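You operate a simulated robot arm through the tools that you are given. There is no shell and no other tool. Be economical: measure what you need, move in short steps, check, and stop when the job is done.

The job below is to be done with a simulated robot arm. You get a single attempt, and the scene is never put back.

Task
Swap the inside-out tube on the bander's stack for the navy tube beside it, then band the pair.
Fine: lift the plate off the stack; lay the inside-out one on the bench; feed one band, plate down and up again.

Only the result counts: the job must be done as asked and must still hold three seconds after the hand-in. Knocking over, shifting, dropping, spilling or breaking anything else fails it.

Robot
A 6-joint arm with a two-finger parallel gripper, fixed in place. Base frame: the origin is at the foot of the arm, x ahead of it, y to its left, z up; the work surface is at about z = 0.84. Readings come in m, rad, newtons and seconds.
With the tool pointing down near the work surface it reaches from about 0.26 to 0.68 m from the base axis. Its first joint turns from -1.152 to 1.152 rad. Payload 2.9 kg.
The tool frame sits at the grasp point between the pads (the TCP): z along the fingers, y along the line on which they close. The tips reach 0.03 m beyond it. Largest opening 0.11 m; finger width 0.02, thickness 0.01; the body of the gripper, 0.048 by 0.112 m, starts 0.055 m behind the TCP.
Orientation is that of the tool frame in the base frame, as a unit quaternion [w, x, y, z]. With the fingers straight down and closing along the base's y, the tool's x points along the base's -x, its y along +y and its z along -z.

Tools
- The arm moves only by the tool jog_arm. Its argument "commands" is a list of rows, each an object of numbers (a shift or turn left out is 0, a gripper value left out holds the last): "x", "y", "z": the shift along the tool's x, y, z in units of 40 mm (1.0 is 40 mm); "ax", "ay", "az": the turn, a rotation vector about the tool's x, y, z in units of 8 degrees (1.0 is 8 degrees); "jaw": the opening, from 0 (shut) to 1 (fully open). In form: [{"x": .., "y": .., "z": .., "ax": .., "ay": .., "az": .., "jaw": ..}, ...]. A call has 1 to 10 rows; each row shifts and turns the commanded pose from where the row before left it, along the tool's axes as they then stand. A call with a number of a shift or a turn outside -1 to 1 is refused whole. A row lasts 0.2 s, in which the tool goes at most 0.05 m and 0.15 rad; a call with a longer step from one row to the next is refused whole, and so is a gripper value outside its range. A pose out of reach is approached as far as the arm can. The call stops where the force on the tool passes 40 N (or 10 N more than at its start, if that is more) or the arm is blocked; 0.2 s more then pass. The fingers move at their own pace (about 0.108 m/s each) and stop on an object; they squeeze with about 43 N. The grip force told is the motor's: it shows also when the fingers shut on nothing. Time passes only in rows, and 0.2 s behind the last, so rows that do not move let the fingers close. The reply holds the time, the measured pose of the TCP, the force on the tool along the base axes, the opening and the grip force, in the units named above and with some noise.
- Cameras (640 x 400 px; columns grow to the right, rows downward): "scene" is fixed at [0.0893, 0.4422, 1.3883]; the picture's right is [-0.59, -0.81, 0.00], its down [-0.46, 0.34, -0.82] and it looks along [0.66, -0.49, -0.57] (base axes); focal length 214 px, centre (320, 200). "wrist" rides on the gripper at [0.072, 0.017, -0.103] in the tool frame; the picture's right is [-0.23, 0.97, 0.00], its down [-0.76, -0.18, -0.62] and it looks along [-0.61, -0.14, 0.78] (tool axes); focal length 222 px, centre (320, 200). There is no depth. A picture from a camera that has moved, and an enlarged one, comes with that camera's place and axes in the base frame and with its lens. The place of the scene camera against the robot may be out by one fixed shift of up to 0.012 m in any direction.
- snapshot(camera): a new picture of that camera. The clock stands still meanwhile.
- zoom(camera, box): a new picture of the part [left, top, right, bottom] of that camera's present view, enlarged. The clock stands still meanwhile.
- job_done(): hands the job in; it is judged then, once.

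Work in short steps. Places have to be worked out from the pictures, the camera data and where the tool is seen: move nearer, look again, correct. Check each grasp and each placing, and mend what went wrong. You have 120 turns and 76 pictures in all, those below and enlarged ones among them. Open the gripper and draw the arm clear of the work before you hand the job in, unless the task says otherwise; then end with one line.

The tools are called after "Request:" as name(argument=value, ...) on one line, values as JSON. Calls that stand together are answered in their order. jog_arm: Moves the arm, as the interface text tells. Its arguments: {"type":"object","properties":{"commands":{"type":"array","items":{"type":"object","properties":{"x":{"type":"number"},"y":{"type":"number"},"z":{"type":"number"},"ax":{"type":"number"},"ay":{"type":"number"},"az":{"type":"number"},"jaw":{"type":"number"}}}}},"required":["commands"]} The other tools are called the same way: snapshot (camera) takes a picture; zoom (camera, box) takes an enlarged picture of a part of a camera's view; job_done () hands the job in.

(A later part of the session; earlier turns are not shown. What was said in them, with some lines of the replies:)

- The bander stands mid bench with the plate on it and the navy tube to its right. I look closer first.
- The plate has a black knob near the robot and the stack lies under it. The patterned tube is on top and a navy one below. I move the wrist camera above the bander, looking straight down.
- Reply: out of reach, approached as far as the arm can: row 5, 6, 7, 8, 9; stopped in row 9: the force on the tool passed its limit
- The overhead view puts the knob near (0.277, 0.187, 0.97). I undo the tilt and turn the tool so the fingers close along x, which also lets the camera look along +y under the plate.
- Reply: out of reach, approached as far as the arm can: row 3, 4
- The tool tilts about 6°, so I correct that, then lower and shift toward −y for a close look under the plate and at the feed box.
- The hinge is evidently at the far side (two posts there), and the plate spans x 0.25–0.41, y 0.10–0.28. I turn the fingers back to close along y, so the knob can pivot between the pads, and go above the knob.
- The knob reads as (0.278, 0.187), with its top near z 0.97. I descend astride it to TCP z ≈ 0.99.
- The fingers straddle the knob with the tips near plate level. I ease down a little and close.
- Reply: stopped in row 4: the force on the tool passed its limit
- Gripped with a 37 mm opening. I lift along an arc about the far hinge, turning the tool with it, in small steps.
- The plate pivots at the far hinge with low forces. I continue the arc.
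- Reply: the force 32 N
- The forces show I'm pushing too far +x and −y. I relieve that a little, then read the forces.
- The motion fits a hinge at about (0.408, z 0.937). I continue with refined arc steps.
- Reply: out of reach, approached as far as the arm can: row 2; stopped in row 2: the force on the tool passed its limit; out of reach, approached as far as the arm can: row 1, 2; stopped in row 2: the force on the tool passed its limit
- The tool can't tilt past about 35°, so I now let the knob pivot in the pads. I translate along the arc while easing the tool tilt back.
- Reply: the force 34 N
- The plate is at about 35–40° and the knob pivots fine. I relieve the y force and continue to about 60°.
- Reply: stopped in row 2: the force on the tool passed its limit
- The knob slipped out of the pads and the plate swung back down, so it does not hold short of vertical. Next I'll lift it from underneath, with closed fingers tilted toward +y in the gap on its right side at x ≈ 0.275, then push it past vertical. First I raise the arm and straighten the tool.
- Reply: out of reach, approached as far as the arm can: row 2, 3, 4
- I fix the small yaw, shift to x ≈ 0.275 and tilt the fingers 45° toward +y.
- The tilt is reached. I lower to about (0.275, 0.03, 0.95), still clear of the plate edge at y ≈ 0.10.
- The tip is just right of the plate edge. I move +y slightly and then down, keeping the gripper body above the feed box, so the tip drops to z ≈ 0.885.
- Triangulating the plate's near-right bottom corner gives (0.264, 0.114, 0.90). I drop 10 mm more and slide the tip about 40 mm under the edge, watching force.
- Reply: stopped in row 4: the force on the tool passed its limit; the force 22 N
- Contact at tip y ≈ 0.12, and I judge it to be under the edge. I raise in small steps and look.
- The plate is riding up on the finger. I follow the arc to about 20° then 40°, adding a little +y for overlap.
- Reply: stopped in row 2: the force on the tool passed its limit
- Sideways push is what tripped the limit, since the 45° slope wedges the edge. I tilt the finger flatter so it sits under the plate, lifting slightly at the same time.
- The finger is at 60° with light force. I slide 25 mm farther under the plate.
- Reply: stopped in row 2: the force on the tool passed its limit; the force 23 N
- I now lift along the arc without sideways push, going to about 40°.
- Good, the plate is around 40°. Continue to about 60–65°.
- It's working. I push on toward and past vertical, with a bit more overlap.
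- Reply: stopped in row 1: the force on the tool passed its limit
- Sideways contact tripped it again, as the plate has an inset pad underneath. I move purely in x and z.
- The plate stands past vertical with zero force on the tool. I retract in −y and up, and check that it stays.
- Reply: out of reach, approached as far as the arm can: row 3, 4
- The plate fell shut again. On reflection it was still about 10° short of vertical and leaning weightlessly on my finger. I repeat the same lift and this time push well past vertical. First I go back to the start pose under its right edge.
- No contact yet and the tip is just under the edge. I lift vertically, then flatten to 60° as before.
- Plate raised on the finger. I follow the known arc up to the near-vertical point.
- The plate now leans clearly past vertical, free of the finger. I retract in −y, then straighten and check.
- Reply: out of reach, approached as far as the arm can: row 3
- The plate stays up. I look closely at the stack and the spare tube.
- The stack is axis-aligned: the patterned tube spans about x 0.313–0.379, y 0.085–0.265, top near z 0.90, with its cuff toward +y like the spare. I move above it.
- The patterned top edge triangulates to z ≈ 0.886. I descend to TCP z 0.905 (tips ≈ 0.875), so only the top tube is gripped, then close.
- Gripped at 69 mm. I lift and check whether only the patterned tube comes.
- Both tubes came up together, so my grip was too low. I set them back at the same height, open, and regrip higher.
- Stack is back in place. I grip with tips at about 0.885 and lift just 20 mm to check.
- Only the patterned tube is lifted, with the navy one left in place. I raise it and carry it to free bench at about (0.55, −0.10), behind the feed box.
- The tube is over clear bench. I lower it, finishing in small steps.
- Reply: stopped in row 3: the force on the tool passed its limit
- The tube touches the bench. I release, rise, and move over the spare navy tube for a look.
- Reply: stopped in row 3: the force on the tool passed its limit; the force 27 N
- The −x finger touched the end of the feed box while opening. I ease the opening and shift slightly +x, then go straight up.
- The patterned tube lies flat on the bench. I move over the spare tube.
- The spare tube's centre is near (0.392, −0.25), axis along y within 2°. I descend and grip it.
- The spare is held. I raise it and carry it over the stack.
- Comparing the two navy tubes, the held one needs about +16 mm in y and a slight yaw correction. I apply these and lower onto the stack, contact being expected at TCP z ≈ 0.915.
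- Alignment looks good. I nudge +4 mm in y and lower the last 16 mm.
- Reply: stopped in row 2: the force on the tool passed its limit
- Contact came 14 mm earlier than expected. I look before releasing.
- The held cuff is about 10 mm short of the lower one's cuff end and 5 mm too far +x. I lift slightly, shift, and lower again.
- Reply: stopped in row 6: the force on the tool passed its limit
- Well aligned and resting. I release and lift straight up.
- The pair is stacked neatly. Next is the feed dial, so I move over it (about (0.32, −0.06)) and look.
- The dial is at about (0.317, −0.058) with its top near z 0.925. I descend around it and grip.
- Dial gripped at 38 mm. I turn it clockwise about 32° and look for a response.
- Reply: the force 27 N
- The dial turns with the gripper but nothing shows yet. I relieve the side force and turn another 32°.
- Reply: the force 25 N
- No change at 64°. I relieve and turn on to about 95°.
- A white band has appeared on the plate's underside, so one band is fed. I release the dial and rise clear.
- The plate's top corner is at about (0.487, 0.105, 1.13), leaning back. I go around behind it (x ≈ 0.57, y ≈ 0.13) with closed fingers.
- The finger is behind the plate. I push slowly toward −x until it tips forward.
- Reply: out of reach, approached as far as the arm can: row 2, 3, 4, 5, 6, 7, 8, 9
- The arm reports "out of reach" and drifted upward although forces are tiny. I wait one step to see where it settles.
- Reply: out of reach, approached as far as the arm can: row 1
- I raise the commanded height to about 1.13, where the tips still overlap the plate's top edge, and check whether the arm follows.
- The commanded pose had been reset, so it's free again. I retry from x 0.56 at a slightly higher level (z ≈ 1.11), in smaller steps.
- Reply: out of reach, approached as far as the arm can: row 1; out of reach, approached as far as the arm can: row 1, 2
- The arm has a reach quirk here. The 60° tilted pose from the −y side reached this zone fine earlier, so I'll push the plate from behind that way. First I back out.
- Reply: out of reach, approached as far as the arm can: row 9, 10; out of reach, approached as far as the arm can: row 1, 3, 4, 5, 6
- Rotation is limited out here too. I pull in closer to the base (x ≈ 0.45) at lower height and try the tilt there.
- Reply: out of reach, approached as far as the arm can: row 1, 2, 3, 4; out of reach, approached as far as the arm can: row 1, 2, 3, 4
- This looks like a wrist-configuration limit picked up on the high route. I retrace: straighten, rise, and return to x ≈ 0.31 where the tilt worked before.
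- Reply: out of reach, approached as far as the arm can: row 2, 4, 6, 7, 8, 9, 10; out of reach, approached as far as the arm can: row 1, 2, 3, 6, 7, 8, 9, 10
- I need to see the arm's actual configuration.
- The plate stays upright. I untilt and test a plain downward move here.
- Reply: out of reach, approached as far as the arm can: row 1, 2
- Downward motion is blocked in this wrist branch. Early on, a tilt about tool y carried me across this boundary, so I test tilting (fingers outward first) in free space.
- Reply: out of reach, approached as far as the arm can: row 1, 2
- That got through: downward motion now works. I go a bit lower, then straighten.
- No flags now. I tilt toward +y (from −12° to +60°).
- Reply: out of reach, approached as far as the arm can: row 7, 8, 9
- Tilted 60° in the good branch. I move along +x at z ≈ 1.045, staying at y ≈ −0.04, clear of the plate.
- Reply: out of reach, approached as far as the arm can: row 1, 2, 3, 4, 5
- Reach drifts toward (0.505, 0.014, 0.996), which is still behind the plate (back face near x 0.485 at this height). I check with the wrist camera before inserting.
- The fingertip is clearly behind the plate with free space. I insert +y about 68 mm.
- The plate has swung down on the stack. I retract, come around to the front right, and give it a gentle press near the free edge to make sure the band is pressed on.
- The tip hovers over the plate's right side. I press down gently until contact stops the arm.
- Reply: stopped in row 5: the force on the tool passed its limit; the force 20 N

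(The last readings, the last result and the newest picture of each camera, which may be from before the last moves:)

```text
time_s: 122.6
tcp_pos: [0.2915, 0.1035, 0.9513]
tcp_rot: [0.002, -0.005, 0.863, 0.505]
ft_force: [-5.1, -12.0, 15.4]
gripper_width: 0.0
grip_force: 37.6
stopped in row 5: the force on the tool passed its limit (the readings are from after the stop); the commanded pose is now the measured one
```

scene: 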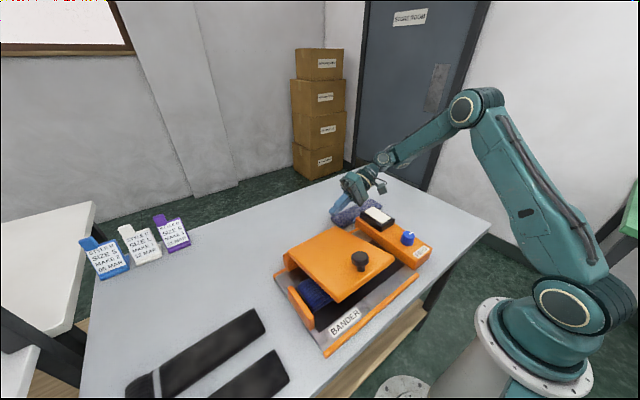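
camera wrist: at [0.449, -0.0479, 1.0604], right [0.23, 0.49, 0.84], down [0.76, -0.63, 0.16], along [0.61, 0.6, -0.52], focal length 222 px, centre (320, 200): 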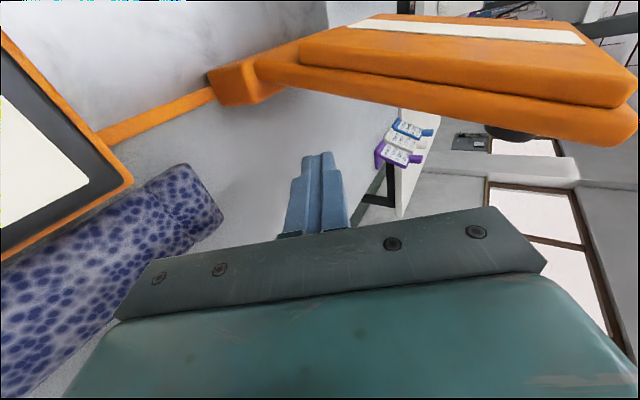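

Pressed firmly. I back off and return to the 45° start pose for the lift from below.

Request:
jog_arm(commands=[{"y": 0.55, "z": -0.31}, {"y": 0.55, "z": -0.31}, {"y": -0.35, "z": -0.62}, {"y": -0.35, "z": -0.62}, {"y": -0.35, "z": -0.62, "x": 0.33}, {"ax": 0.95}, {"ax": 0.95}, {}])

```text
time_s: 124.4
tcp_pos: [0.277, 0.0179, 1.0008]
tcp_rot: [0.002, -0.003, 0.923, 0.385]
ft_force: [0.3, 0.5, 0.1]
gripper_width: 0.0
grip_force: 37.6
```

Now down beside the plate and slide the tip under its edge as before.

Request:
jog_arm(commands=[{"y": 0.4, "z": 0.4}, {"y": 0.41, "z": 0.41}, {"y": -0.57, "z": 0.57}, {"y": -0.57, "z": 0.57}, {"y": -0.56, "z": 0.56}, {"y": -0.1, "z": 0.1}, {"y": 0.3, "z": 0.3}, {"y": 0.17, "z": 0.17}, {}])

```text
time_s: 126.4
tcp_pos: [0.2769, 0.0914, 0.9002]
tcp_rot: [0.002, -0.005, 0.923, 0.384]
ft_force: [0.0, -0.4, 0.8]
gripper_width: 0.0
grip_force: 38.0
```

Same pose as the successful lift. I lift and flatten to 60°.

Request:
jog_arm(commands=[{"y": 0.03, "z": 0.11}, {"y": 0.3, "z": -0.3}, {"y": 0.3, "z": -0.3}, {"ax": -0.6, "y": 0.18, "z": -0.22}, {"ax": -0.6, "y": 0.15, "z": -0.15}, {"ax": -0.6, "y": 0.1, "z": -0.1}, {}])

Request:
zoom(camera="scene", box=[260, 190, 440, 330])

```text
time_s: 128.0
tcp_pos: [0.2757, 0.0922, 0.9592]
tcp_rot: [0.002, -0.004, 0.867, 0.498]
ft_force: [1.1, -1.8, -1.8]
gripper_width: 0.0
grip_force: 37.6
```

```text
2.86 times, centred on (350, 260) of scene
camera zoom: at [0.0894, 0.4421, 1.3883], right [-0.59, -0.81, 0.0], down [-0.46, 0.34, -0.82], along [0.66, -0.49, -0.57], focal length 613 px, centre (234, 29)
```

zoom: 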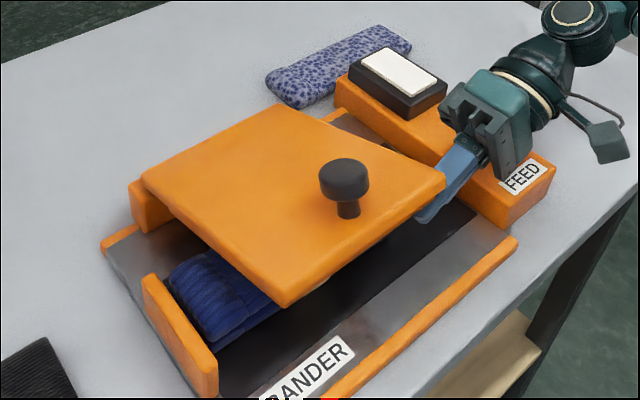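

The plate rides on the finger again. I follow the proven arc and push past vertical.

Request:
jog_arm(commands=[{"x": -0.25, "y": 0.42, "z": -0.2}, {"x": -0.28, "y": 0.4, "z": -0.23}, {"x": -0.42, "y": 0.33, "z": -0.19}, {"x": -0.45, "y": 0.3, "z": -0.17}, {"x": -0.42, "y": 0.15, "z": -0.09}, {"x": -0.45, "y": 0.1, "z": -0.06}, {"x": -0.5, "y": 0.1, "z": -0.06}, {"x": -0.5}, {}])

Request:
jog_arm(commands=[{"x": -0.3}, {"x": -0.3, "y": -0.05, "z": 0.03}, {"x": -0.35, "y": -0.1, "z": 0.06}, {}])

Request:
zoom(camera="scene", box=[250, 160, 450, 340])

```text
time_s: 130.0
tcp_pos: [0.4076, 0.0944, 1.0413]
tcp_rot: [0.002, -0.004, 0.868, 0.497]
ft_force: [-1.0, -0.2, -1.2]
gripper_width: 0.0
grip_force: 37.5
```

```text
time_s: 131.0
tcp_pos: [0.4486, 0.0935, 1.0343]
tcp_rot: [0.002, -0.004, 0.868, 0.497]
ft_force: [-0.8, -0.4, 0.1]
gripper_width: 0.0001
grip_force: 37.9
```

```text
2.22 times, centred on (350, 250) of scene
camera zoom: at [0.0893, 0.4422, 1.3883], right [-0.59, -0.81, 0.0], down [-0.46, 0.34, -0.82], along [0.66, -0.49, -0.57], focal length 477 px, centre (253, 89)
```

zoom: 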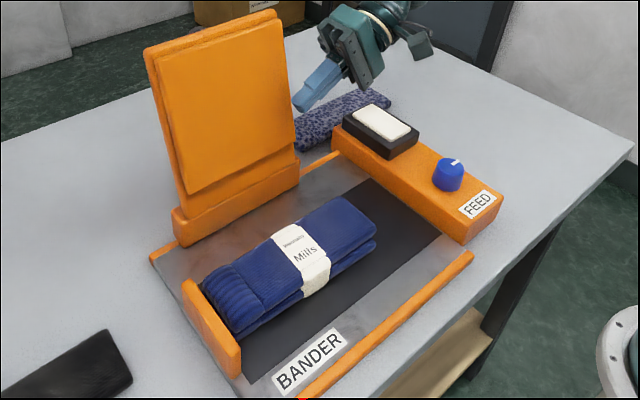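

The pair is banded ("Mills" band around both tubes) and the plate is up past vertical. I retract as before, open the gripper and check.

Request:
jog_arm(commands=[{"y": -0.4, "z": -0.7}, {"y": -0.4, "z": -0.7}, {"y": 0.1, "z": -0.8}, {"x": 0.8}, {"x": 0.8, "ax": 0.6}, {"ax": 1}, {"ax": 1}, {"ax": 1}, {"ax": 1}, {"ax": 1}])

Request:
jog_arm(commands=[{"ax": 1, "jaw": 0.8}, {"ax": 0.8}, {"y": -0.8, "z": -0.4}, {"y": -0.8, "z": -0.4}, {"y": -0.8}, {"y": -0.5}, {}, {}])

Request:
snapshot(camera="scene")

```text
time_s: 133.2
tcp_pos: [0.3781, 0.0083, 1.0489]
tcp_rot: [0.003, -0.004, 0.992, 0.128]
ft_force: [-0.5, -1.0, -0.4]
gripper_width: 0.0
grip_force: 37.8
out of reach, approached as far as the arm can: row 3
```

```text
time_s: 135.0
tcp_pos: [0.3794, -0.1068, 1.0808]
tcp_rot: [0.003, -0.003, 1.0, 0.004]
ft_force: [-1.0, -0.2, 0.6]
gripper_width: 0.0879
grip_force: 0.1
```

```text
4 pictures are left
```

scene: 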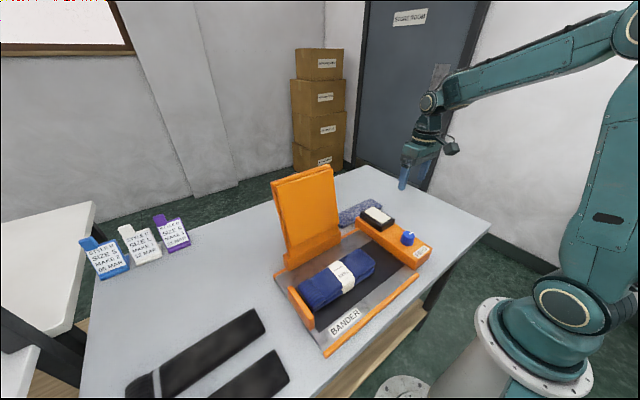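

The plate stays up, the navy pair is banded on the stack, the inside-out tube lies on the bench, and the open gripper is clear. I hand in the job.

Request:
job_done()

```text
The job is handed in.
```

The navy pair is stacked on the bander with one band around it, the plate is up, and the inside-out tube is lying on the bench behind the feed box.
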